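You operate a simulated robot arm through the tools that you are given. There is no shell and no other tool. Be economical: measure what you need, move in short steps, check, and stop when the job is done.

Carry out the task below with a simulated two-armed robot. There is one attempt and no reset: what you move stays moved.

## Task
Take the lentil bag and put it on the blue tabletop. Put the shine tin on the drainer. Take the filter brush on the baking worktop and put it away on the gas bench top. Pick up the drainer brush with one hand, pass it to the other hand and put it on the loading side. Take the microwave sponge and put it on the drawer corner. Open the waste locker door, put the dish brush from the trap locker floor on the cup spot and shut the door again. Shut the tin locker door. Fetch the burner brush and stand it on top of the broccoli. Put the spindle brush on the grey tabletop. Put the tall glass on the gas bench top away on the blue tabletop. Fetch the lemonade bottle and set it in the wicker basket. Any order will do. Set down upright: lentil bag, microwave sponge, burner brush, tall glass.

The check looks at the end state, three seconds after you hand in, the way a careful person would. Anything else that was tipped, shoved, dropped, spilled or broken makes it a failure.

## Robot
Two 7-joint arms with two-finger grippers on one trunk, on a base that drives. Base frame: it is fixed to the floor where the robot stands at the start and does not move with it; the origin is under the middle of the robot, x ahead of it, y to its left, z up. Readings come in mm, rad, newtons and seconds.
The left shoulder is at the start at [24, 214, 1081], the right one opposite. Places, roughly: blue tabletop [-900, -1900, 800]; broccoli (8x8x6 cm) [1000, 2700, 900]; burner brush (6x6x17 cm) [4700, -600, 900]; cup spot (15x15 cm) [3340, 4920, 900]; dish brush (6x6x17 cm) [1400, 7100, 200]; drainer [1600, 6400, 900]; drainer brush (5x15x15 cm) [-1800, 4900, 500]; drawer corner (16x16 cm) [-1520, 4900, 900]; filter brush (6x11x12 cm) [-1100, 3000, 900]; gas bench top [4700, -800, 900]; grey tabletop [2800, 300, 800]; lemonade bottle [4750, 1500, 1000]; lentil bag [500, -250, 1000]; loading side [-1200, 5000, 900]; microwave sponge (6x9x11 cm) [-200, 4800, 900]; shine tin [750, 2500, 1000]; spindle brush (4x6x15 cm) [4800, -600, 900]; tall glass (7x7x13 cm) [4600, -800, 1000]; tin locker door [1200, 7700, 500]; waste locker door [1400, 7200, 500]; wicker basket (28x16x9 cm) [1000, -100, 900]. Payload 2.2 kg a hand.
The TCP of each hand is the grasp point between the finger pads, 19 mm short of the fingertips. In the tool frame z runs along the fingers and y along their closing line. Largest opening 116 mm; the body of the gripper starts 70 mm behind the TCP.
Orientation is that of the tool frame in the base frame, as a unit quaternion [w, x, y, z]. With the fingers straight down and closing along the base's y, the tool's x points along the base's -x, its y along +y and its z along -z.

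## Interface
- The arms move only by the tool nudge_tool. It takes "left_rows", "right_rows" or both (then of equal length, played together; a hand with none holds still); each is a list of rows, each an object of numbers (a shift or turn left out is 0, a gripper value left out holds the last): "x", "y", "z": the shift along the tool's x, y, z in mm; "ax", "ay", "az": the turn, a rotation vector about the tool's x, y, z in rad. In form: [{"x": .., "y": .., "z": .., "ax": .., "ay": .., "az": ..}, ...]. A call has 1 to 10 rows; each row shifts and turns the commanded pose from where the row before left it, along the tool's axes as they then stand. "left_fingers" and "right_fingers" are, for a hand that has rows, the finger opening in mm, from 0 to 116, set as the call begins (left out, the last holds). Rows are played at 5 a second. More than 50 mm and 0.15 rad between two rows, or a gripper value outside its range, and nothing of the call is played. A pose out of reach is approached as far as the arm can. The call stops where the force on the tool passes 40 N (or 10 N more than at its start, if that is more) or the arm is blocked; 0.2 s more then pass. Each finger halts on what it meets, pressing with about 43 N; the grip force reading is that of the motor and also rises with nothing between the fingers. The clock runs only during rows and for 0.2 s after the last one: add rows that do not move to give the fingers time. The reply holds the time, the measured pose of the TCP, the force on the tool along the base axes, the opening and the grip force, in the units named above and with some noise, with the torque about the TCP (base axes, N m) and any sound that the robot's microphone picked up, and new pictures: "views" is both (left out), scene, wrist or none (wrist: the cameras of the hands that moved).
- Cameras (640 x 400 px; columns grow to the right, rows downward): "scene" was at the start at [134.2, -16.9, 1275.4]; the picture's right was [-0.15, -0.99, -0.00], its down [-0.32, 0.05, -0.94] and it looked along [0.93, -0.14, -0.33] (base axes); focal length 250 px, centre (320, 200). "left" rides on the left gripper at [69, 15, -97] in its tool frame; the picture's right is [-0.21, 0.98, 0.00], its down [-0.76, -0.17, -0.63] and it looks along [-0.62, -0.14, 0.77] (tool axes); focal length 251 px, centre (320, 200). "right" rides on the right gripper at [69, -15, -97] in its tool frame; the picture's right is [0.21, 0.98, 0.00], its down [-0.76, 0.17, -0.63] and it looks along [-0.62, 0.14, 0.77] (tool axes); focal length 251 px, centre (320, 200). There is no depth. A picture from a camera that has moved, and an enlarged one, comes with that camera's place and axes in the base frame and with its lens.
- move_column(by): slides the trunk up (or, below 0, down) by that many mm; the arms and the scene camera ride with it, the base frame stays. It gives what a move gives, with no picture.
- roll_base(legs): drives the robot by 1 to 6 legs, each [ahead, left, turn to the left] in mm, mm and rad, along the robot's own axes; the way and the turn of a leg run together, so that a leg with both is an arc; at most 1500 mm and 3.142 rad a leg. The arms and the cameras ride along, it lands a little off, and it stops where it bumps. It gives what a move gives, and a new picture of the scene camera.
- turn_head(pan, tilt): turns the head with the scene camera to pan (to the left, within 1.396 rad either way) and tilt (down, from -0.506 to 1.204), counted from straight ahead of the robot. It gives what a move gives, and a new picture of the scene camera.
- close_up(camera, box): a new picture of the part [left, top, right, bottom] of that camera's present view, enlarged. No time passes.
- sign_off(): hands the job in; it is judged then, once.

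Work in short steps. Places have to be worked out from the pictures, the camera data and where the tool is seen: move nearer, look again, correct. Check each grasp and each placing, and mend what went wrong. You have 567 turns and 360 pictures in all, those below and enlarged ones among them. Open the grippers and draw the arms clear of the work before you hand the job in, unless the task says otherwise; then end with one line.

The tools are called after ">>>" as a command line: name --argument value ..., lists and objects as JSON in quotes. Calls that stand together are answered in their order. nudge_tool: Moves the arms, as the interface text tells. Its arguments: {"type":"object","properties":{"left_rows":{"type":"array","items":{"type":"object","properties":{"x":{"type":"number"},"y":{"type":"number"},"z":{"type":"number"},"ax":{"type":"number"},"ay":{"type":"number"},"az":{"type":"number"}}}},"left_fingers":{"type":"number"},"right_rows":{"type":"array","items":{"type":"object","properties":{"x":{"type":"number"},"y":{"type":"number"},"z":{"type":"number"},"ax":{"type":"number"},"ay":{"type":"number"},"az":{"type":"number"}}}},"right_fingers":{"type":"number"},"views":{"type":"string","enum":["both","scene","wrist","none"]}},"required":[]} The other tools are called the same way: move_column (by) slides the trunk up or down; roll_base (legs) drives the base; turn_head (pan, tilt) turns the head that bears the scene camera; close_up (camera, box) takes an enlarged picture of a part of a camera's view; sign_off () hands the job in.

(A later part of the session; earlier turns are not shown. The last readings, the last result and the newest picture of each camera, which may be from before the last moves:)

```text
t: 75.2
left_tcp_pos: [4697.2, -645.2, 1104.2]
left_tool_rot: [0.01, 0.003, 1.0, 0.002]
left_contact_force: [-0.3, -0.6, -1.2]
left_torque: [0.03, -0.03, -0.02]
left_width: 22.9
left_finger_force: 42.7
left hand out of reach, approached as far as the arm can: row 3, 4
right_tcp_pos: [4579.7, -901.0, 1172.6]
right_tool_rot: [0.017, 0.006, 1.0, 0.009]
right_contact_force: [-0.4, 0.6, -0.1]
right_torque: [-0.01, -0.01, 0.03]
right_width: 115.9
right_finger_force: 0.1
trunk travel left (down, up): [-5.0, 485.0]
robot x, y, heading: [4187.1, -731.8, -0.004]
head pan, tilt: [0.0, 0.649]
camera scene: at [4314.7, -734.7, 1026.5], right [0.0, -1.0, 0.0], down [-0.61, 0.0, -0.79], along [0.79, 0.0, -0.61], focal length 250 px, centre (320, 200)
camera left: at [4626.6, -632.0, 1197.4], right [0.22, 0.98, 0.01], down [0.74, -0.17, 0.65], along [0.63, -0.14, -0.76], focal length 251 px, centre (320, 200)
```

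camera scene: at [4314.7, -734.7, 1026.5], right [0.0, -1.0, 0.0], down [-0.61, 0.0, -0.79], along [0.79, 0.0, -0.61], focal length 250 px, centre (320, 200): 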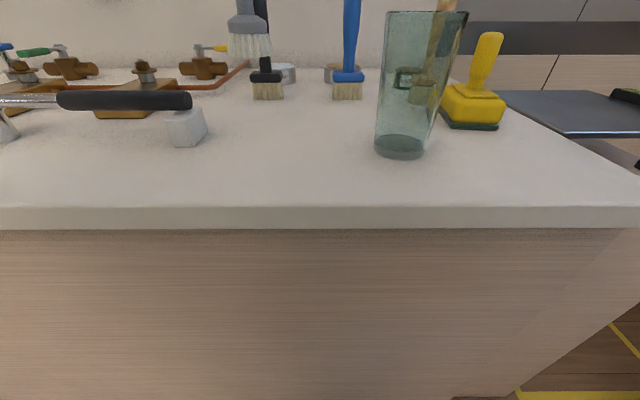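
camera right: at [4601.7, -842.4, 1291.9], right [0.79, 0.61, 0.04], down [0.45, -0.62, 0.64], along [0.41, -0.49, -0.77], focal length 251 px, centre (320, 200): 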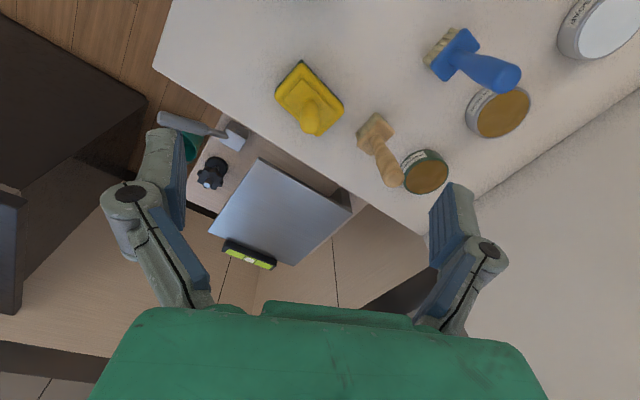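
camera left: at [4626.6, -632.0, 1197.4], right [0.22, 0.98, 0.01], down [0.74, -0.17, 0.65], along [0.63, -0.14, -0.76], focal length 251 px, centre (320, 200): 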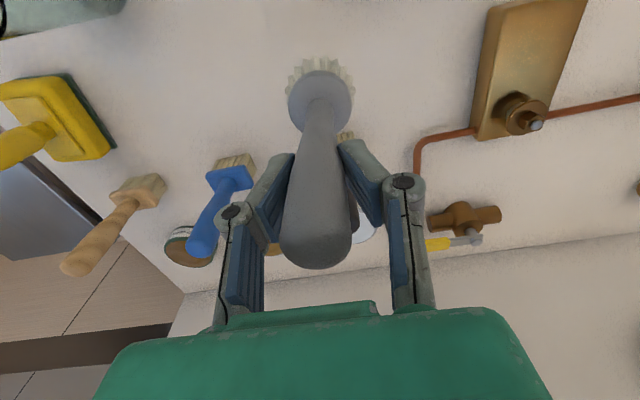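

The burner brush is held (23 mm). I'll raise the trunk, pull the left hand back, and shift the base so the right hand can take the black spindle brush.

>>> move_column --by 180

>>> nudge_tool --left_rows '[{"x": 50}, {"x": 50}, {"x": 40}, {"z": -20}]' --right_rows '[{}, {}, {}, {}]' --views "none"

>>> roll_base --legs '[[30, 250, 0]]'

```text
t: 77.2
left_tcp_pos: [4697.8, -645.6, 1281.8]
left_tool_rot: [0.009, 0.002, 1.0, 0.002]
left_contact_force: [0.2, -0.5, -1.7]
left_torque: [0.0, 0.01, 0.02]
left_width: 22.8
left_finger_force: 43.3
right_tcp_pos: [4580.3, -900.2, 1350.8]
right_tool_rot: [0.016, 0.007, 1.0, 0.007]
right_contact_force: [0.1, -0.1, 0.2]
right_torque: [0.02, 0.01, 0.01]
right_width: 115.9
right_finger_force: 0.0
trunk travel left (down, up): [-185.0, 305.0]
robot x, y, heading: [4185.4, -733.4, -0.001]
head pan, tilt: [0.0, 0.649]
```

```text
t: 78.2
left_tcp_pos: [4554.8, -640.7, 1299.7]
left_tool_rot: [0.011, 0.002, 1.0, 0.0]
left_contact_force: [0.1, 0.0, -1.4]
left_torque: [-0.03, -0.03, 0.01]
left_width: 22.9
left_finger_force: 42.8
right_tcp_pos: [4577.0, -896.0, 1353.1]
right_tool_rot: [0.016, 0.006, 1.0, 0.006]
right_contact_force: [0.0, 0.0, 0.9]
right_torque: [-0.01, -0.03, -0.01]
right_width: 116.1
right_finger_force: 0.1
trunk travel left (down, up): [-185.0, 305.0]
robot x, y, heading: [4184.0, -733.7, -0.002]
head pan, tilt: [0.0, 0.649]
```

```text
t: 80.0
left_tcp_pos: [4587.7, -410.1, 1299.5]
left_tool_rot: [0.01, 0.007, 1.0, 0.008]
left_contact_force: [0.1, -0.6, -2.8]
left_torque: [0.07, -0.03, 0.03]
left_width: 22.9
left_finger_force: 42.5
right_tcp_pos: [4607.6, -668.7, 1350.9]
right_tool_rot: [0.016, 0.011, 1.0, 0.015]
right_contact_force: [-0.4, -0.8, 0.5]
right_torque: [0.08, -0.02, 0.01]
right_width: 115.9
right_finger_force: 0.1
trunk travel left (down, up): [-185.0, 305.0]
robot x, y, heading: [4219.2, -476.0, -0.014]
head pan, tilt: [0.0, 0.649]
camera scene: at [4345.1, -489.3, 1206.6], right [-0.01, -1.0, -0.01], down [-0.61, 0.01, -0.79], along [0.79, 0.0, -0.61], focal length 250 px, centre (320, 200)
```

scene: 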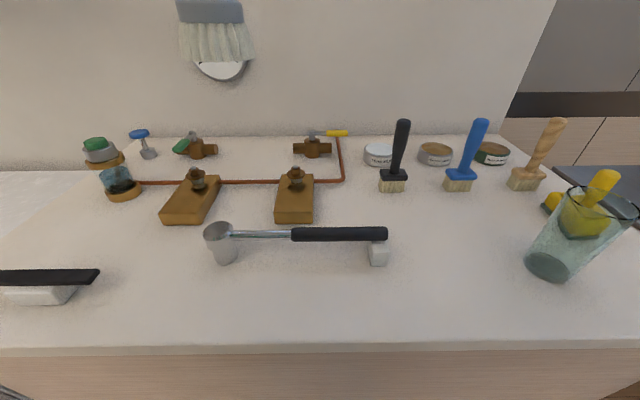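

The black brush is at about (4808,-650), with its top at z 1033. I'll move the right hand over it and raise the left a bit for clearance.

>>> nudge_tool --right_rows '[{"x": -50, "z": 40}, {"x": -50, "z": 40}, {"x": -50, "z": 40}, {"x": -40, "z": 40}, {}]' --left_rows '[{"z": -20}, {"z": -20}, {"z": -20}, {"z": -10}, {}]' --views "wrist"

```text
refused: row 1 steps farther than a row can; nothing moved
```

The step was too long; I'll use smaller combined steps.

>>> nudge_tool --right_rows '[{"x": -32, "z": 27}, {"x": -32, "z": 27}, {"x": -32, "z": 27}, {"x": -32, "z": 27}, {"x": -32, "z": 27}, {"x": -32, "z": 27}, {}]' --left_rows '[{"z": -20}, {"z": -20}, {"z": -20}, {"z": -10}, {}, {}, {}]' --views "wrist"

```text
t: 81.6
left_tcp_pos: [4586.7, -401.8, 1354.9]
left_tool_rot: [0.011, 0.007, 1.0, 0.005]
left_contact_force: [-1.9, 0.6, -1.7]
left_torque: [0.0, -0.04, -0.02]
left_width: 22.9
left_finger_force: 42.7
left hand out of reach, approached as far as the arm can: row 3, 4
right_tcp_pos: [4802.7, -659.0, 1201.8]
right_tool_rot: [0.018, 0.012, 1.0, 0.011]
right_contact_force: [-0.3, 0.7, 0.1]
right_torque: [0.01, 0.0, 0.0]
right_width: 116.0
right_finger_force: 0.0
trunk travel left (down, up): [-185.0, 305.0]
robot x, y, heading: [4218.0, -481.6, -0.013]
head pan, tilt: [0.0, 0.649]
camera right: at [4730.3, -674.3, 1295.5], right [-0.19, 0.98, 0.01], down [0.74, 0.13, 0.66], along [0.65, 0.14, -0.75], focal length 251 px, centre (320, 200)
camera left: at [4515.8, -388.3, 1447.9], right [0.23, 0.97, 0.01], down [0.74, -0.18, 0.65], along [0.63, -0.14, -0.76], focal length 251 px, centre (320, 200)
```

right: 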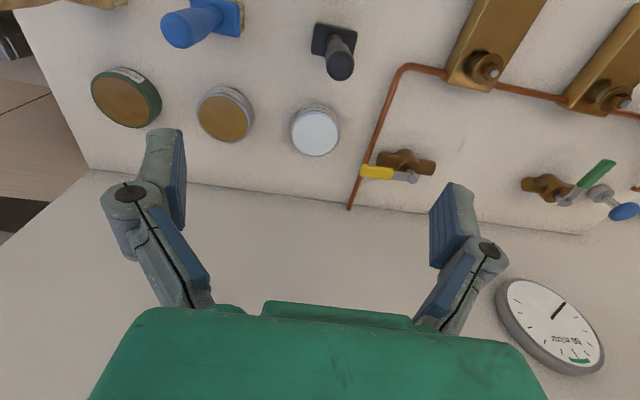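
left: 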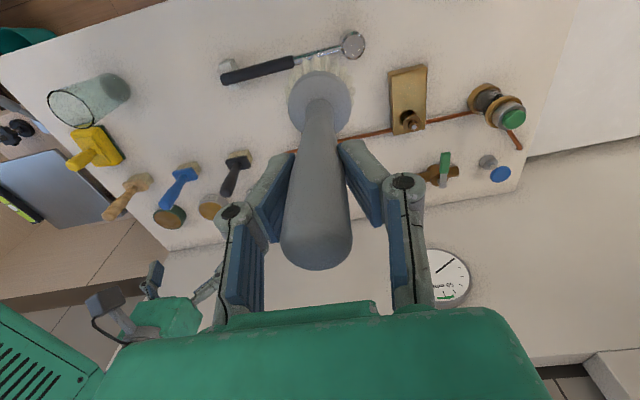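

The wrist view puts the black handle at about (4784,-640). I'll correct and go down with the trunk, left hand riding above the bench clear of things.

>>> nudge_tool --right_rows '[{"x": 19, "y": 19}]' --views "none"

>>> move_column --by -120

>>> close_up --camera "right" --box '[0, 0, 640, 400]'

```text
t: 82.0
left_tcp_pos: [4586.1, -409.2, 1355.8]
left_tool_rot: [0.011, 0.008, 1.0, 0.006]
left_contact_force: [-0.4, -0.7, -1.2]
left_torque: [0.03, 0.01, -0.01]
left_width: 22.9
left_finger_force: 43.0
right_tcp_pos: [4782.0, -646.0, 1200.8]
right_tool_rot: [0.018, 0.012, 1.0, 0.014]
right_contact_force: [-0.3, -0.3, 1.3]
right_torque: [0.01, -0.03, -0.04]
right_width: 115.9
right_finger_force: 0.1
trunk travel left (down, up): [-185.0, 305.0]
robot x, y, heading: [4216.0, -477.5, -0.015]
head pan, tilt: [0.0, 0.649]
```

```text
t: 83.5
left_tcp_pos: [4587.0, -424.1, 1234.4]
left_tool_rot: [0.011, 0.007, 1.0, 0.013]
left_contact_force: [0.4, -1.1, -1.4]
left_torque: [0.08, -0.02, -0.01]
left_width: 22.8
left_finger_force: 43.1
right_tcp_pos: [4784.0, -660.3, 1076.8]
right_tool_rot: [0.017, 0.013, 1.0, 0.019]
right_contact_force: [-0.1, -0.6, 0.6]
right_torque: [0.09, 0.02, 0.0]
right_width: 115.9
right_finger_force: 0.0
trunk travel left (down, up): [-65.0, 425.0]
robot x, y, heading: [4215.4, -482.1, -0.011]
head pan, tilt: [0.0, 0.649]
```

```text
1.00 times, centred on (320, 200) of right (not enlarged: the box is as wide or as high as the picture)
camera zoom: at [4711.6, -675.8, 1170.5], right [-0.19, 0.98, 0.03], down [0.74, 0.12, 0.66], along [0.65, 0.15, -0.75], focal length 251 px, centre (320, 200)
```

zoom: 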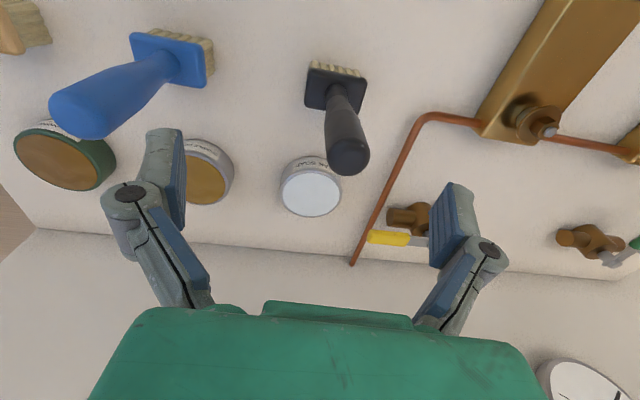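

Handle at (4784,-638), while the TCP now reads y -660. I'll correct y.

>>> nudge_tool --right_rows '[{"y": 20}, {}, {}]' --views "none"

>>> move_column --by -60

>>> nudge_tool --right_rows '[{}, {}]' --views "wrist"

```text
t: 84.3
left_tcp_pos: [4587.2, -424.2, 1233.3]
left_tool_rot: [0.011, 0.007, 1.0, 0.012]
left_contact_force: [0.1, -0.4, -1.5]
left_torque: [0.02, -0.04, -0.03]
left_width: 23.0
left_finger_force: 43.1
right_tcp_pos: [4787.0, -640.1, 1077.6]
right_tool_rot: [0.016, 0.012, 1.0, 0.018]
right_contact_force: [-0.1, -1.4, -0.4]
right_torque: [0.06, 0.01, 0.02]
right_width: 115.9
right_finger_force: 0.0
trunk travel left (down, up): [-65.0, 425.0]
robot x, y, heading: [4215.7, -484.4, -0.006]
head pan, tilt: [0.0, 0.649]
```

```text
t: 85.3
left_tcp_pos: [4587.2, -402.7, 1175.3]
left_tool_rot: [0.011, 0.007, 1.0, 0.004]
left_contact_force: [0.4, 0.1, -1.2]
left_torque: [-0.04, 0.0, -0.01]
left_width: 22.8
left_finger_force: 43.7
right_tcp_pos: [4786.0, -619.6, 1020.7]
right_tool_rot: [0.018, 0.012, 1.0, 0.011]
right_contact_force: [-0.1, 0.0, -0.5]
right_torque: [-0.03, -0.04, 0.03]
right_width: 115.8
right_finger_force: 0.1
trunk travel left (down, up): [-5.0, 485.0]
robot x, y, heading: [4215.7, -482.0, -0.007]
head pan, tilt: [0.0, 0.649]
```

```text
t: 85.9
left_tcp_pos: [4587.1, -417.1, 1173.7]
left_tool_rot: [0.012, 0.008, 1.0, 0.01]
left_contact_force: [-0.6, -1.5, -1.3]
left_torque: [0.06, -0.01, -0.01]
left_width: 22.8
left_finger_force: 43.5
right_tcp_pos: [4784.7, -633.5, 1019.5]
right_tool_rot: [0.017, 0.012, 1.0, 0.016]
right_contact_force: [-0.7, -0.5, 0.3]
right_torque: [0.04, 0.01, -0.01]
right_width: 115.9
right_finger_force: 0.0
trunk travel left (down, up): [-5.0, 485.0]
robot x, y, heading: [4216.3, -480.0, -0.009]
head pan, tilt: [0.0, 0.649]
camera right: at [4713.2, -649.3, 1112.3], right [-0.19, 0.98, 0.03], down [0.74, 0.13, 0.66], along [0.65, 0.15, -0.75], focal length 251 px, centre (320, 200)
```

right: 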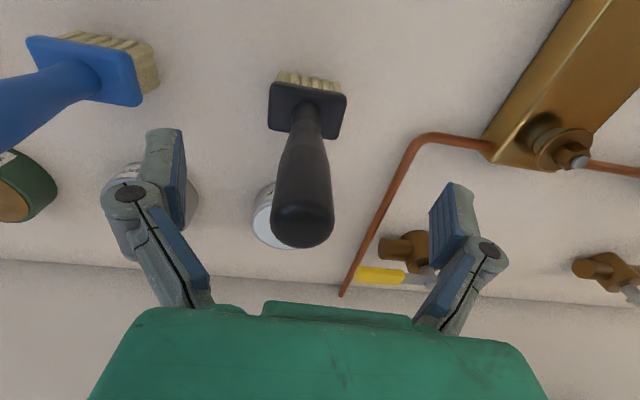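

The handle lies between the fingers, slightly to -y. I'll go 17 mm lower with y -7, hold for the sway to settle, then close.

>>> nudge_tool --right_rows '[{"y": -7, "z": 17}, {}, {}, {}, {}]' --views "none"

>>> nudge_tool --right_rows '[{}, {}, {}, {}, {}]' --right_fingers 0 --views "none"

>>> nudge_tool --right_rows '[{"z": -20}, {"z": -30}, {"z": -30}]' --views "wrist"

```text
t: 87.1
left_tcp_pos: [4587.9, -395.5, 1173.4]
left_tool_rot: [0.01, 0.007, 1.0, 0.003]
left_contact_force: [-0.1, 0.5, -1.1]
left_torque: [-0.04, 0.01, 0.0]
left_width: 22.9
left_finger_force: 43.6
right_tcp_pos: [4786.4, -621.2, 1003.9]
right_tool_rot: [0.018, 0.011, 1.0, 0.008]
right_contact_force: [0.0, 0.0, 0.9]
right_torque: [-0.05, 0.02, -0.02]
right_width: 116.0
right_finger_force: 0.0
trunk travel left (down, up): [-5.0, 485.0]
robot x, y, heading: [4215.1, -477.0, -0.009]
head pan, tilt: [0.0, 0.649]
```

```text
t: 88.3
left_tcp_pos: [4588.4, -406.5, 1173.2]
left_tool_rot: [0.01, 0.008, 1.0, 0.007]
left_contact_force: [0.6, -0.9, -1.8]
left_torque: [0.05, 0.01, 0.03]
left_width: 23.2
left_finger_force: 42.3
right_tcp_pos: [4786.8, -631.6, 1002.7]
right_tool_rot: [0.017, 0.012, 1.0, 0.013]
right_contact_force: [0.9, -0.8, 0.2]
right_torque: [0.01, -0.05, -0.02]
right_width: 24.0
right_finger_force: 42.8
trunk travel left (down, up): [-5.0, 485.0]
robot x, y, heading: [4221.3, -478.9, -0.014]
head pan, tilt: [0.0, 0.649]
```

```text
t: 89.1
left_tcp_pos: [4587.9, -405.0, 1173.5]
left_tool_rot: [0.011, 0.007, 1.0, 0.006]
left_contact_force: [0.1, 0.6, -1.0]
left_torque: [-0.03, 0.04, -0.03]
left_width: 22.9
left_finger_force: 43.3
right_tcp_pos: [4782.2, -632.8, 1081.7]
right_tool_rot: [0.017, 0.012, 1.0, 0.013]
right_contact_force: [-0.4, 0.5, -1.3]
right_torque: [0.02, 0.0, -0.02]
right_width: 24.0
right_finger_force: 43.2
trunk travel left (down, up): [-5.0, 485.0]
robot x, y, heading: [4219.2, -481.1, -0.009]
head pan, tilt: [0.0, 0.649]
camera right: at [4710.2, -648.0, 1175.5], right [-0.19, 0.98, 0.02], down [0.74, 0.13, 0.66], along [0.65, 0.14, -0.75], focal length 251 px, centre (320, 200)
```

right: 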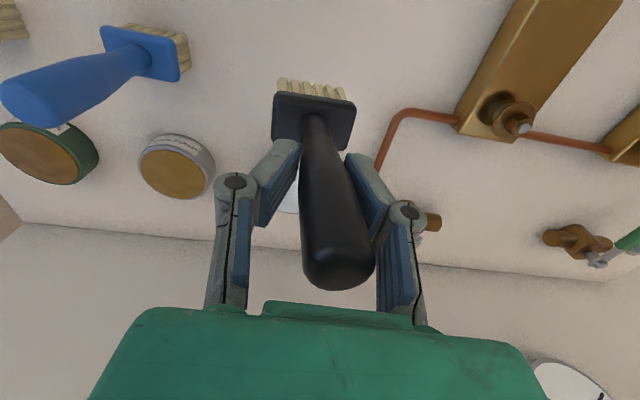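

The spindle brush is held. I'll raise the trunk, draw the hands back, back away and turn to face the grey island.

>>> move_column --by 200

>>> nudge_tool --right_rows '[{"x": 40}, {"x": 40}, {"x": 40}, {"x": 20}]' --views "none"

>>> roll_base --legs '[[-550, 0, 0], [0, 0, 1.58], [0, 0, 1.57]]'

```text
t: 91.3
left_tcp_pos: [4588.0, -404.6, 1372.7]
left_tool_rot: [0.01, 0.007, 1.0, 0.005]
left_contact_force: [0.0, -0.4, -1.0]
left_torque: [0.03, -0.01, 0.0]
left_width: 22.8
left_finger_force: 43.2
right_tcp_pos: [4783.5, -633.4, 1282.7]
right_tool_rot: [0.018, 0.011, 1.0, 0.012]
right_contact_force: [0.1, -0.8, -1.0]
right_torque: [0.0, 0.0, 0.01]
right_width: 24.0
right_finger_force: 42.7
trunk travel left (down, up): [-205.0, 285.0]
robot x, y, heading: [4216.3, -479.9, -0.015]
head pan, tilt: [0.0, 0.649]
```

```text
t: 92.3
left_tcp_pos: [4587.0, -406.5, 1373.2]
left_tool_rot: [0.01, 0.008, 1.0, 0.006]
left_contact_force: [-0.3, -0.9, -1.1]
left_torque: [0.0, -0.03, 0.0]
left_width: 23.1
left_finger_force: 42.9
right_tcp_pos: [4640.3, -634.5, 1275.7]
right_tool_rot: [0.018, 0.012, 1.0, 0.012]
right_contact_force: [-0.2, -0.7, -1.8]
right_torque: [-0.02, -0.01, 0.03]
right_width: 23.8
right_finger_force: 43.2
trunk travel left (down, up): [-205.0, 285.0]
robot x, y, heading: [4217.1, -481.1, -0.008]
head pan, tilt: [0.0, 0.649]
```

```text
t: 103.3
left_tcp_pos: [3296.8, -565.8, 1373.7]
left_tool_rot: [0.007, 1.0, 0.02, -0.011]
left_contact_force: [0.2, 0.1, -1.7]
left_torque: [0.0, 0.02, 0.0]
left_width: 22.8
left_finger_force: 42.4
right_tcp_pos: [3230.6, -341.8, 1275.2]
right_tool_rot: [0.014, 1.0, 0.016, -0.017]
right_contact_force: [0.8, 0.5, -1.3]
right_torque: [0.02, 0.0, 0.0]
right_width: 23.8
right_finger_force: 43.3
trunk travel left (down, up): [-205.0, 285.0]
robot x, y, heading: [3662.8, -472.5, -3.093]
head pan, tilt: [0.0, 0.649]
camera scene: at [3533.2, -477.2, 1226.5], right [-0.04, 1.0, 0.0], down [0.61, 0.03, -0.79], along [-0.79, -0.04, -0.61], focal length 250 px, centre (320, 200)
```

scene: 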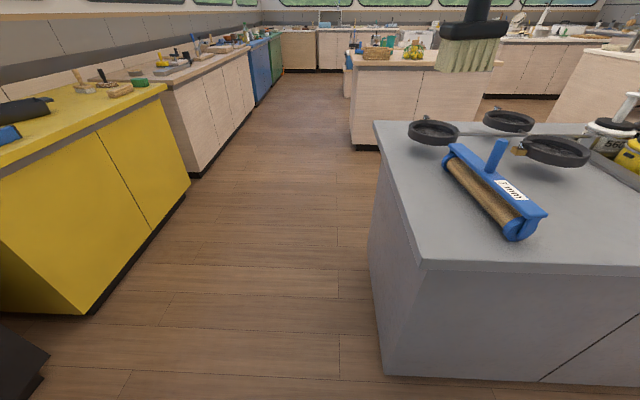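

The grey island's near corner is at about (3215,-300), and its front right area looks free. I'll drive alongside and look again.

>>> roll_base --legs '[[60, -420, -0.048]]'

```text
t: 105.9
left_tcp_pos: [3225.3, -125.1, 1374.6]
left_tool_rot: [0.006, 1.0, -0.005, -0.011]
left_contact_force: [-0.7, -0.3, -1.6]
left_torque: [0.01, -0.02, 0.02]
left_width: 22.8
left_finger_force: 43.0
right_tcp_pos: [3171.1, 102.3, 1276.8]
right_tool_rot: [0.013, 1.0, -0.008, -0.018]
right_contact_force: [-0.2, -0.5, -1.8]
right_torque: [-0.02, -0.01, 0.0]
right_width: 23.9
right_finger_force: 42.8
trunk travel left (down, up): [-205.0, 285.0]
robot x, y, heading: [3592.1, -46.0, 3.139]
head pan, tilt: [0.0, 0.649]
camera scene: at [3463.3, -44.7, 1226.5], right [0.0, 1.0, 0.0], down [0.61, 0.0, -0.79], along [-0.79, 0.0, -0.61], focal length 250 px, centre (320, 200)
```

scene: 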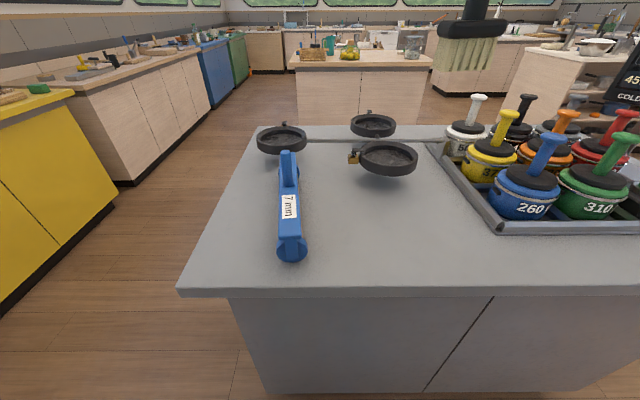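

The area around (3090,110) is free. I'll drive 80 mm forward, lower the trunk, then look.

>>> roll_base --legs '[[80, 0, 0]]'

>>> move_column --by -200

>>> nudge_tool --right_rows '[{"z": 40}, {"z": 30}, {}, {}]' --views "both"

```text
t: 107.0
left_tcp_pos: [3145.3, -135.8, 1373.9]
left_tool_rot: [0.002, 1.0, -0.004, -0.011]
left_contact_force: [-0.2, -0.7, -1.5]
left_torque: [0.0, -0.07, 0.02]
left_width: 22.8
left_finger_force: 43.3
right_tcp_pos: [3090.7, 91.4, 1277.8]
right_tool_rot: [0.009, 1.0, -0.007, -0.019]
right_contact_force: [-0.1, -0.4, -1.5]
right_torque: [0.01, -0.04, 0.02]
right_width: 23.8
right_finger_force: 42.5
trunk travel left (down, up): [-205.0, 285.0]
robot x, y, heading: [3511.1, -48.7, 3.137]
head pan, tilt: [0.0, 0.649]
camera scene: at [3383.4, -53.8, 1226.5], right [0.0, 1.0, 0.0], down [0.61, 0.0, -0.79], along [-0.79, 0.0, -0.61], focal length 250 px, centre (320, 200)
```

scene: 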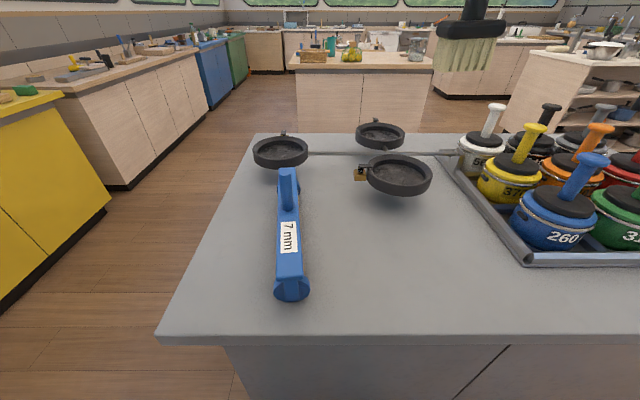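

```text
t: 109.1
left_tcp_pos: [3147.8, -130.9, 1175.2]
left_tool_rot: [0.004, 1.0, -0.003, -0.013]
left_contact_force: [0.6, -0.3, -1.0]
left_torque: [0.01, -0.01, -0.03]
left_width: 22.9
left_finger_force: 42.9
right_tcp_pos: [3094.1, 97.8, 1078.9]
right_tool_rot: [0.011, 1.0, -0.008, -0.02]
right_contact_force: [0.4, 0.0, -1.1]
right_torque: [-0.01, -0.02, 0.0]
right_width: 23.7
right_finger_force: 42.9
trunk travel left (down, up): [-5.0, 485.0]
robot x, y, heading: [3513.9, -47.5, 3.134]
head pan, tilt: [0.0, 0.649]
```

```text
t: 110.1
left_tcp_pos: [3147.6, -131.5, 1174.6]
left_tool_rot: [0.004, 1.0, -0.004, -0.012]
left_contact_force: [-0.5, 0.6, 0.3]
left_torque: [-0.06, -0.01, 0.0]
left_width: 23.0
left_finger_force: 42.9
right_tcp_pos: [3093.2, 96.8, 1009.2]
right_tool_rot: [0.01, 1.0, -0.009, -0.019]
right_contact_force: [0.3, -0.8, -1.1]
right_torque: [0.02, 0.0, -0.02]
right_width: 23.6
right_finger_force: 43.6
trunk travel left (down, up): [-5.0, 485.0]
robot x, y, heading: [3511.4, -48.1, 3.139]
head pan, tilt: [0.0, 0.649]
camera scene: at [3384.3, -49.3, 1026.6], right [0.0, 1.0, 0.0], down [0.61, 0.0, -0.79], along [-0.79, 0.0, -0.61], focal length 250 px, centre (320, 200)
camera right: at [3166.4, 114.3, 1101.8], right [0.2, -0.98, 0.01], down [-0.73, -0.14, 0.67], along [-0.65, -0.14, -0.75], focal length 251 px, centre (320, 200)
```

scene: 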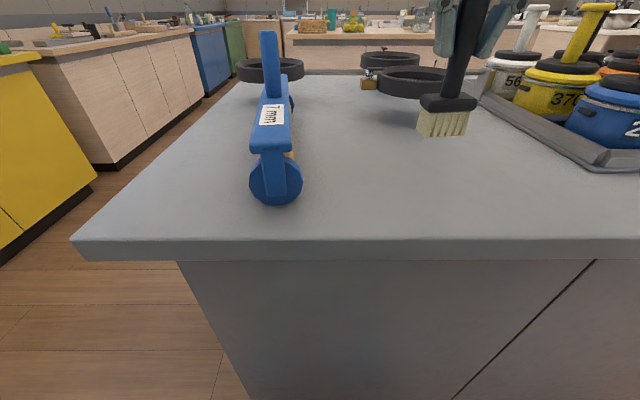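
right: 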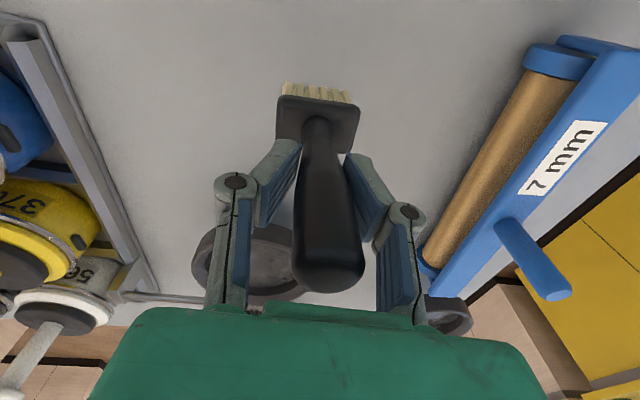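

The brush bottom is about 40-50 mm above a clear patch. I'll lower until contact.

>>> nudge_tool --right_rows '[{"z": 15}, {"z": 8}, {"z": 5}, {"z": 5}, {"z": 5}, {"z": 5}, {"z": 5}, {"z": 5}, {"z": 5}, {"z": 5}]' --views "none"

```text
t: 112.3
left_tcp_pos: [3150.8, -129.3, 1176.7]
left_tool_rot: [0.004, 1.0, -0.003, -0.013]
left_contact_force: [0.6, 0.0, -1.2]
left_torque: [-0.01, 0.03, 0.03]
left_width: 23.0
left_finger_force: 42.8
right_tcp_pos: [3090.0, 95.9, 950.3]
right_tool_rot: [0.012, 1.0, -0.008, -0.024]
right_contact_force: [-0.3, 4.7, 28.5]
right_torque: [0.11, -0.37, -0.09]
right_width: 24.1
right_finger_force: 43.1
trunk travel left (down, up): [-5.0, 485.0]
robot x, y, heading: [3515.0, -47.6, 3.135]
head pan, tilt: [0.0, 0.649]
```

Contact (28 N). I'll ease up slightly, release and rise.

>>> nudge_tool --right_rows '[{"z": -2}, {}]' --views "none"

>>> nudge_tool --right_rows '[{}, {}, {}, {}, {"z": -30}, {"z": -40}, {"z": -40}, {"z": -40}]' --right_fingers 80 --views "scene"

```text
t: 112.9
left_tcp_pos: [3149.3, -130.8, 1175.8]
left_tool_rot: [0.004, 1.0, -0.004, -0.013]
left_contact_force: [-0.8, 0.4, -0.3]
left_torque: [-0.02, -0.03, 0.0]
left_width: 22.6
left_finger_force: 43.5
right_tcp_pos: [3088.3, 95.4, 948.0]
right_tool_rot: [0.011, 1.0, -0.009, -0.02]
right_contact_force: [-1.4, 6.2, 24.2]
right_torque: [0.17, 0.14, -0.04]
right_width: 23.8
right_finger_force: 43.3
trunk travel left (down, up): [-5.0, 485.0]
robot x, y, heading: [3512.5, -47.4, 3.14]
head pan, tilt: [0.0, 0.649]
```

```text
t: 114.7
left_tcp_pos: [3148.3, -131.3, 1175.1]
left_tool_rot: [0.003, 1.0, -0.003, -0.012]
left_contact_force: [-0.7, -1.0, -0.9]
left_torque: [-0.01, 0.01, -0.01]
left_width: 23.0
left_finger_force: 43.1
right_tcp_pos: [3093.2, 98.8, 1095.2]
right_tool_rot: [0.011, 1.0, -0.008, -0.02]
right_contact_force: [-0.2, -0.8, -0.4]
right_torque: [-0.02, 0.04, 0.0]
right_width: 80.2
right_finger_force: 0.1
trunk travel left (down, up): [-5.0, 485.0]
robot x, y, heading: [3508.6, -50.0, 3.138]
head pan, tilt: [0.0, 0.649]
camera scene: at [3384.7, -49.9, 1026.6], right [0.0, 1.0, 0.0], down [0.61, 0.0, -0.8], along [-0.8, 0.0, -0.61], focal length 250 px, centre (320, 200)
```

scene: 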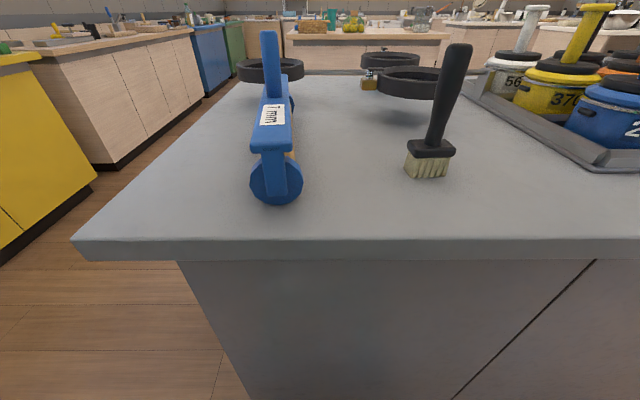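

The spindle brush stands on the grey top. Next is the lemonade bottle with the free right hand: raise the trunk, back off, and turn to look along the aisle toward +y.

>>> move_column --by 205

>>> turn_head --pan 0 --tilt 0.4

>>> roll_base --legs '[[-250, 0, 0], [0, 0, -1.57]]'

```text
t: 117.0
left_tcp_pos: [3146.7, -130.9, 1381.4]
left_tool_rot: [0.004, 1.0, -0.004, -0.012]
left_contact_force: [0.7, -0.1, -1.8]
left_torque: [0.07, 0.01, 0.02]
left_width: 22.4
left_finger_force: 42.6
right_tcp_pos: [3093.3, 98.1, 1300.0]
right_tool_rot: [0.01, 1.0, -0.008, -0.019]
right_contact_force: [-0.4, -0.2, -0.8]
right_torque: [0.0, -0.02, 0.02]
right_width: 80.2
right_finger_force: 0.1
trunk travel left (down, up): [-210.0, 280.0]
robot x, y, heading: [3515.9, -50.9, 3.142]
head pan, tilt: [0.0, 0.649]
```

```text
t: 117.7
left_tcp_pos: [3146.6, -131.2, 1380.5]
left_tool_rot: [0.004, 1.0, -0.004, -0.013]
left_contact_force: [-0.8, -0.1, -1.4]
left_torque: [0.01, 0.03, -0.02]
left_width: 23.0
left_finger_force: 43.3
right_tcp_pos: [3092.7, 100.5, 1299.3]
right_tool_rot: [0.011, 1.0, -0.007, -0.02]
right_contact_force: [-0.1, 0.0, 0.1]
right_torque: [0.04, 0.0, 0.03]
right_width: 80.1
right_finger_force: 0.1
trunk travel left (down, up): [-210.0, 280.0]
robot x, y, heading: [3513.0, -48.9, 3.139]
head pan, tilt: [0.0, 0.4]
camera scene: at [3377.9, -49.4, 1254.0], right [0.0, 1.0, 0.0], down [0.39, 0.0, -0.92], along [-0.92, 0.0, -0.39], focal length 250 px, centre (320, 200)
```

scene: 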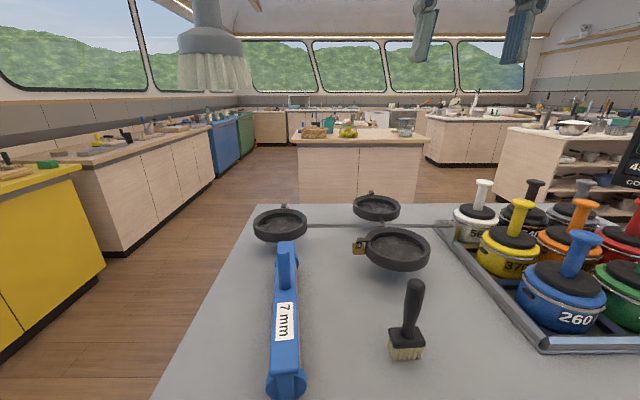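

```text
t: 123.4
left_tcp_pos: [3687.5, 317.7, 1381.2]
left_tool_rot: [0.006, -0.698, 0.716, 0.012]
left_contact_force: [0.5, -0.9, -1.0]
left_torque: [0.01, -0.01, 0.01]
left_width: 22.7
left_finger_force: 42.7
right_tcp_pos: [3921.3, 368.4, 1299.9]
right_tool_rot: [0.007, -0.694, 0.719, 0.02]
right_contact_force: [0.4, -0.4, -0.3]
right_torque: [0.01, 0.02, -0.01]
right_width: 80.1
right_finger_force: 0.1
trunk travel left (down, up): [-210.0, 280.0]
robot x, y, heading: [3762.1, -49.3, 1.551]
head pan, tilt: [0.0, 0.4]
camera scene: at [3767.8, 83.9, 1254.1], right [1.0, -0.02, 0.0], down [-0.01, -0.39, -0.92], along [0.02, 0.92, -0.39], focal length 250 px, centre (320, 200)
```

scene: 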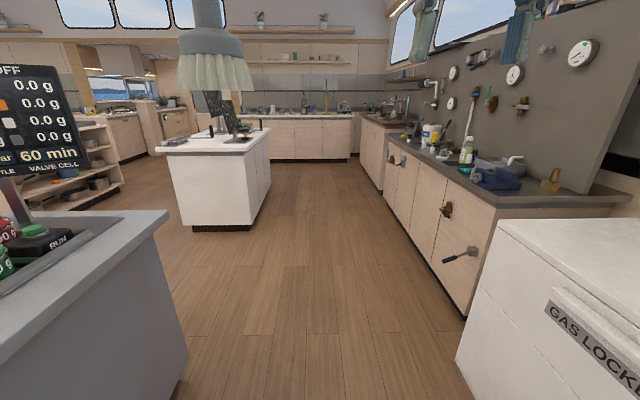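

The aisle is clear, and the bottle seems to be around (4650-4750,1500). I'll drive up and turn to face the bench.

>>> roll_base --legs '[[1400, 0, 0.02], [280, 0, 0], [0, 0, -1.571]]'

```text
t: 135.6
left_tcp_pos: [4143.7, 1713.4, 1380.7]
left_tool_rot: [0.013, -0.016, 1.0, 0.004]
left_contact_force: [0.7, -0.7, -1.5]
left_torque: [0.01, -0.03, 0.02]
left_width: 23.1
left_finger_force: 42.4
right_tcp_pos: [4207.0, 1486.4, 1300.7]
right_tool_rot: [0.021, -0.012, 1.0, 0.011]
right_contact_force: [-0.6, 0.5, 0.0]
right_torque: [0.0, -0.01, 0.02]
right_width: 79.8
right_finger_force: 0.1
trunk travel left (down, up): [-210.0, 280.0]
robot x, y, heading: [3786.1, 1616.2, 0.035]
head pan, tilt: [0.0, 0.4]
camera scene: at [3918.7, 1619.0, 1254.1], right [0.04, -1.0, 0.0], down [-0.39, -0.01, -0.92], along [0.92, 0.03, -0.39], focal length 250 px, centre (320, 200)
```

scene: 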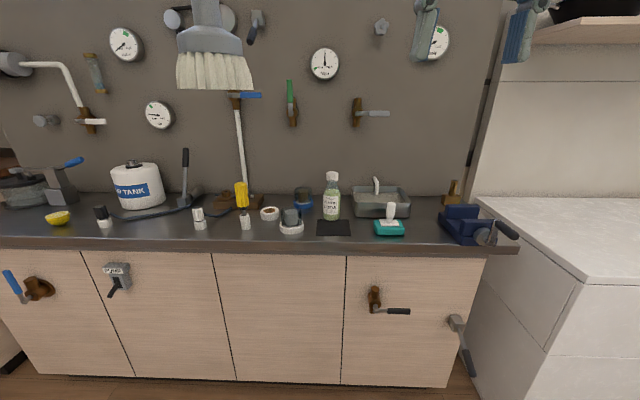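

A bottle stands at pixel (332,195). I'll zoom to confirm it is lemonade.

>>> close_up --camera "scene" --box '[220, 150, 460, 260]'

```text
2.67 times, centred on (340, 205) of scene
camera zoom: at [3918.7, 1619.0, 1254.1], right [0.04, -1.0, 0.0], down [-0.39, -0.01, -0.92], along [0.92, 0.03, -0.39], focal length 666 px, centre (267, 187)
```

zoom: 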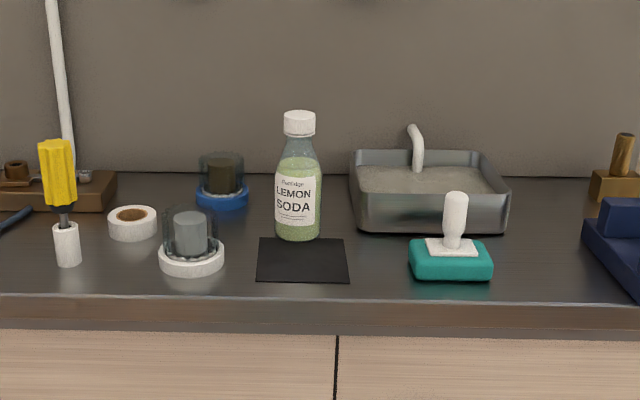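

It reads "LEMON SODA", the only bottle here, so I take it as the lemonade bottle. I'll drive closer, lining up the right hand.

>>> roll_base --legs '[[330, 110, -0.037]]'

>>> close_up --camera "right" --box '[0, 0, 640, 400]'

```text
t: 137.9
left_tcp_pos: [4467.0, 1808.2, 1382.2]
left_tool_rot: [0.014, 0.003, 1.0, 0.006]
left_contact_force: [0.3, -0.8, -2.5]
left_torque: [0.07, 0.02, -0.02]
left_width: 22.8
left_finger_force: 42.9
right_tcp_pos: [4522.3, 1577.0, 1300.7]
right_tool_rot: [0.02, 0.007, 1.0, 0.013]
right_contact_force: [0.6, -0.7, 0.1]
right_torque: [0.05, -0.02, 0.01]
right_width: 80.1
right_finger_force: 0.0
trunk travel left (down, up): [-210.0, 280.0]
robot x, y, heading: [4107.5, 1728.1, -0.0]
head pan, tilt: [0.0, 0.4]
camera scene: at [4240.1, 1721.5, 1254.1], right [0.0, -1.0, -0.01], down [-0.39, 0.0, -0.92], along [0.92, 0.0, -0.39], focal length 250 px, centre (320, 200)
```

scene: 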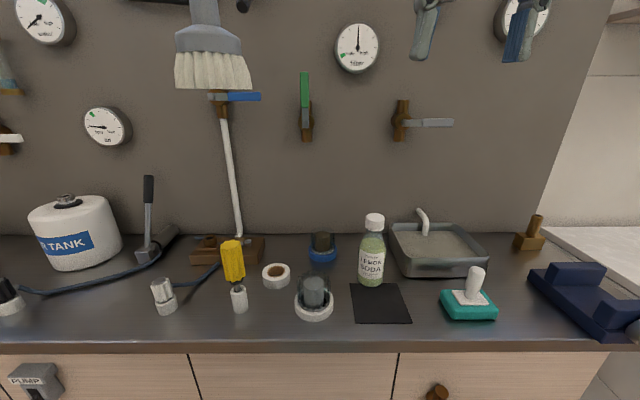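

```text
1.00 times, centred on (320, 200) of right (not enlarged: the box is as wide or as high as the picture)
camera zoom: at [4449.9, 1562.1, 1393.8], right [-0.2, 0.98, 0.02], down [0.73, 0.14, 0.67], along [0.65, 0.15, -0.74], focal length 251 px, centre (320, 200)
```

zoom: 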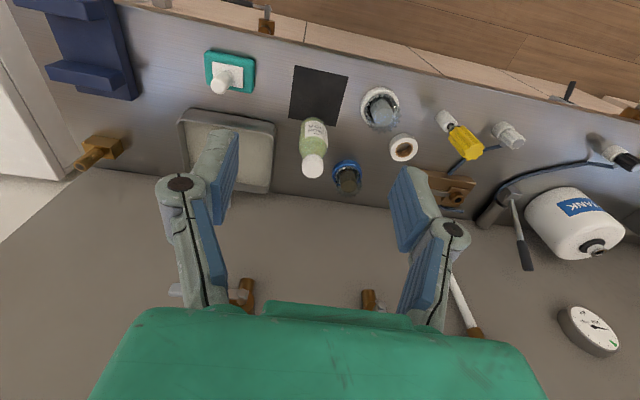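

Triangulated: bottle at (4700,1607), top z 1017, table about 860. I'll drive 80 mm closer and bring the right hand above it with the fingers open.

>>> roll_base --legs '[[80, 0, 0]]'

>>> nudge_tool --right_rows '[{"x": -33, "y": 10, "z": 30}, {"x": -33, "y": 10, "z": 30}, {"x": -33, "y": 10, "z": 30}, {"z": 45}, {}, {}]' --right_fingers 112 --views "wrist"

```text
t: 138.9
left_tcp_pos: [4544.7, 1817.9, 1381.7]
left_tool_rot: [0.014, 0.001, 1.0, 0.003]
left_contact_force: [1.0, 0.5, -1.6]
left_torque: [-0.01, 0.04, -0.02]
left_width: 23.0
left_finger_force: 43.2
right_tcp_pos: [4601.7, 1588.2, 1301.5]
right_tool_rot: [0.02, 0.006, 1.0, 0.01]
right_contact_force: [0.0, 0.2, -0.3]
right_torque: [0.03, 0.06, 0.0]
right_width: 80.2
right_finger_force: 0.0
trunk travel left (down, up): [-210.0, 280.0]
robot x, y, heading: [4185.2, 1730.7, 0.004]
head pan, tilt: [0.0, 0.4]
camera scene: at [4319.5, 1729.6, 1254.1], right [0.0, -1.0, 0.0], down [-0.39, 0.0, -0.92], along [0.92, 0.0, -0.39], focal length 250 px, centre (320, 200)
```

scene: 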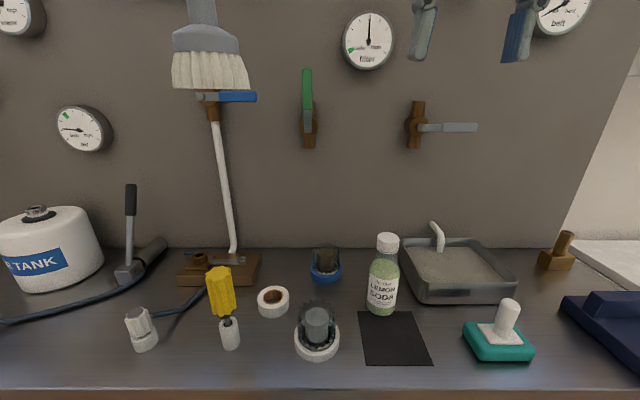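

```text
t: 140.3
left_tcp_pos: [4542.9, 1816.3, 1381.8]
left_tool_rot: [0.015, 0.001, 1.0, 0.004]
left_contact_force: [0.1, -0.3, -2.1]
left_torque: [0.02, 0.03, 0.03]
left_width: 22.9
left_finger_force: 43.0
right_tcp_pos: [4704.2, 1618.7, 1169.5]
right_tool_rot: [0.022, 0.005, 1.0, 0.01]
right_contact_force: [0.5, -0.5, 0.2]
right_torque: [0.04, 0.0, -0.01]
right_width: 112.1
right_finger_force: 0.1
trunk travel left (down, up): [-210.0, 280.0]
robot x, y, heading: [4184.6, 1731.3, 0.007]
head pan, tilt: [0.0, 0.4]
camera right: at [4632.0, 1604.1, 1262.1], right [-0.21, 0.98, 0.01], down [0.73, 0.15, 0.67], along [0.65, 0.14, -0.74], focal length 251 px, centre (320, 200)
```

right: 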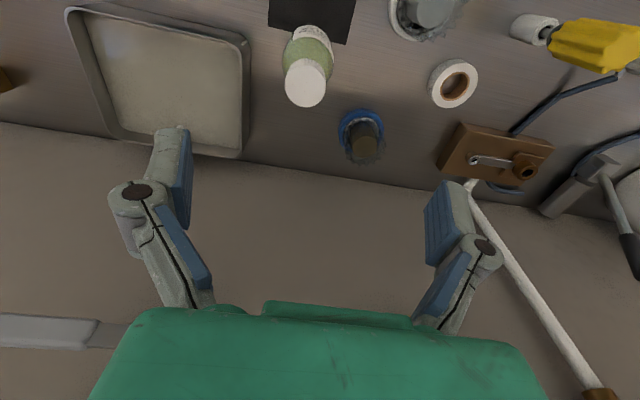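

The cap is at (4709,1607). I'll adjust and lower the trunk.

>>> nudge_tool --right_rows '[{"x": -4, "y": -12}]' --views "none"

>>> move_column --by -150

>>> nudge_tool --right_rows '[{}, {}, {}]' --views "wrist"

```text
t: 140.7
left_tcp_pos: [4543.7, 1817.4, 1383.6]
left_tool_rot: [0.015, 0.0, 1.0, 0.003]
left_contact_force: [0.6, 0.1, -0.5]
left_torque: [0.05, 0.04, -0.01]
left_width: 22.8
left_finger_force: 42.8
right_tcp_pos: [4709.5, 1606.7, 1168.8]
right_tool_rot: [0.021, 0.005, 1.0, 0.009]
right_contact_force: [-0.6, -0.6, 0.1]
right_torque: [-0.02, 0.05, 0.0]
right_width: 112.0
right_finger_force: 0.1
trunk travel left (down, up): [-210.0, 280.0]
robot x, y, heading: [4187.4, 1728.7, 0.007]
head pan, tilt: [0.0, 0.4]
```

```text
t: 142.5
left_tcp_pos: [4543.7, 1817.6, 1232.9]
left_tool_rot: [0.015, 0.001, 1.0, 0.002]
left_contact_force: [0.2, -0.3, -1.2]
left_torque: [-0.02, -0.02, 0.02]
left_width: 22.8
left_finger_force: 42.6
right_tcp_pos: [4708.1, 1607.7, 1020.8]
right_tool_rot: [0.023, 0.005, 1.0, 0.009]
right_contact_force: [0.1, 1.3, -0.3]
right_torque: [0.03, 0.01, -0.01]
right_width: 112.1
right_finger_force: 0.2
trunk travel left (down, up): [-60.0, 430.0]
robot x, y, heading: [4183.6, 1731.2, 0.004]
head pan, tilt: [0.0, 0.4]
```

```text
t: 143.3
left_tcp_pos: [4542.8, 1818.2, 1232.5]
left_tool_rot: [0.014, 0.001, 1.0, 0.003]
left_contact_force: [-0.2, -0.2, -1.5]
left_torque: [0.02, 0.0, -0.01]
left_width: 22.8
left_finger_force: 43.1
right_tcp_pos: [4708.4, 1609.2, 1018.7]
right_tool_rot: [0.022, 0.006, 1.0, 0.01]
right_contact_force: [-0.8, 0.1, -0.6]
right_torque: [0.03, -0.03, 0.0]
right_width: 112.0
right_finger_force: 0.1
trunk travel left (down, up): [-60.0, 430.0]
robot x, y, heading: [4186.8, 1728.2, 0.001]
head pan, tilt: [0.0, 0.4]
camera right: at [4635.8, 1593.5, 1111.9], right [-0.21, 0.98, 0.01], down [0.73, 0.15, 0.67], along [0.65, 0.14, -0.74], focal length 251 px, centre (320, 200)
```

right: 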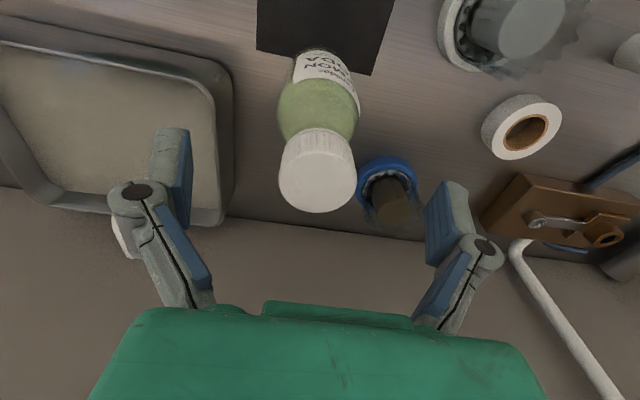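

The bottle is well centred. I'll lower 58 mm and grip.

>>> move_column --by -58

>>> nudge_tool --right_rows '[{}, {}, {}, {}, {}]' --right_fingers 0 --views "none"

>>> nudge_tool --right_rows '[{"z": -15}, {"z": -30}, {"z": -30}]' --views "wrist"

```text
t: 144.2
left_tcp_pos: [4543.3, 1818.8, 1174.9]
left_tool_rot: [0.015, 0.001, 1.0, 0.002]
left_contact_force: [-0.4, 0.6, -2.9]
left_torque: [-0.02, 0.0, -0.02]
left_width: 22.6
left_finger_force: 42.7
right_tcp_pos: [4709.0, 1607.1, 961.5]
right_tool_rot: [0.021, 0.006, 1.0, 0.01]
right_contact_force: [0.2, 0.3, 0.4]
right_torque: [0.0, -0.01, 0.01]
right_width: 111.9
right_finger_force: 0.2
trunk travel left (down, up): [-2.0, 488.0]
robot x, y, heading: [4186.3, 1733.7, 0.007]
head pan, tilt: [0.0, 0.4]
```

```text
t: 145.4
left_tcp_pos: [4543.1, 1817.6, 1174.8]
left_tool_rot: [0.015, 0.001, 1.0, 0.002]
left_contact_force: [-0.4, 0.5, -0.3]
left_torque: [-0.01, -0.03, 0.03]
left_width: 23.0
left_finger_force: 42.8
right_tcp_pos: [4708.6, 1606.9, 962.6]
right_tool_rot: [0.023, 0.006, 1.0, 0.009]
right_contact_force: [1.9, -2.7, 16.8]
right_torque: [-0.18, -0.09, 0.09]
right_width: 55.9
right_finger_force: 43.3
trunk travel left (down, up): [-2.0, 488.0]
robot x, y, heading: [4186.1, 1728.5, 0.004]
head pan, tilt: [0.0, 0.4]
```

```text
t: 146.2
left_tcp_pos: [4543.8, 1816.7, 1173.8]
left_tool_rot: [0.015, 0.001, 1.0, 0.003]
left_contact_force: [0.2, -0.2, -0.6]
left_torque: [-0.01, 0.0, 0.01]
left_width: 23.0
left_finger_force: 42.7
right_tcp_pos: [4706.0, 1606.0, 1034.7]
right_tool_rot: [0.02, 0.005, 1.0, 0.009]
right_contact_force: [0.2, 0.1, -3.0]
right_torque: [-0.01, 0.02, 0.01]
right_width: 36.0
right_finger_force: 43.0
trunk travel left (down, up): [-2.0, 488.0]
robot x, y, heading: [4185.2, 1736.1, 0.003]
head pan, tilt: [0.0, 0.4]
camera right: at [4631.9, 1591.3, 1127.7], right [-0.21, 0.98, 0.01], down [0.73, 0.15, 0.67], along [0.65, 0.14, -0.75], focal length 251 px, centre (320, 200)
```

right: 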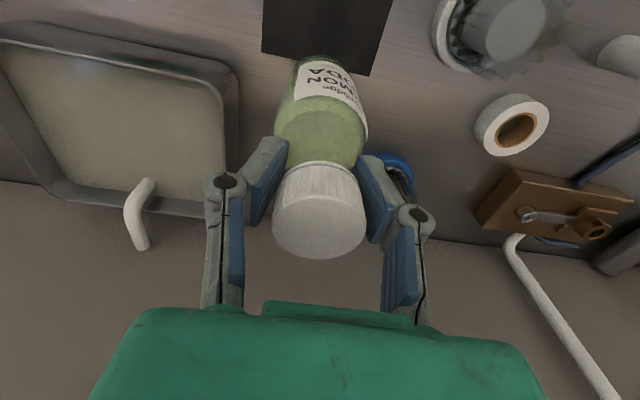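

The grip slid up to the neck/cap (36 mm). I'll raise and check whether the bottle is hanging securely.

>>> move_column --by 120

>>> close_up --camera "right" --box '[0, 0, 640, 400]'

```text
t: 147.8
left_tcp_pos: [4544.4, 1817.8, 1295.4]
left_tool_rot: [0.016, 0.001, 1.0, 0.002]
left_contact_force: [-0.1, 0.5, -1.7]
left_torque: [0.01, 0.01, 0.01]
left_width: 22.8
left_finger_force: 43.6
right_tcp_pos: [4705.3, 1605.4, 1154.2]
right_tool_rot: [0.021, 0.005, 1.0, 0.01]
right_contact_force: [-0.2, 0.2, -2.5]
right_torque: [0.0, 0.01, 0.01]
right_width: 36.1
right_finger_force: 42.5
trunk travel left (down, up): [-122.0, 368.0]
robot x, y, heading: [4188.2, 1732.0, 0.002]
head pan, tilt: [0.0, 0.4]
```

```text
1.00 times, centred on (320, 200) of right (not enlarged: the box is as wide or as high as the picture)
camera zoom: at [4632.0, 1591.2, 1247.7], right [-0.21, 0.98, 0.01], down [0.73, 0.15, 0.67], along [0.65, 0.14, -0.75], focal length 251 px, centre (320, 200)
```

zoom: 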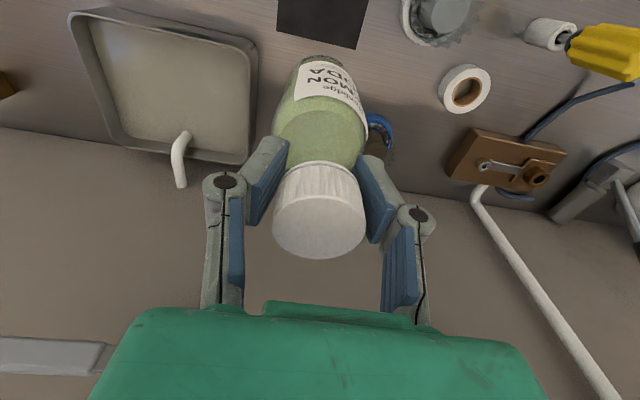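

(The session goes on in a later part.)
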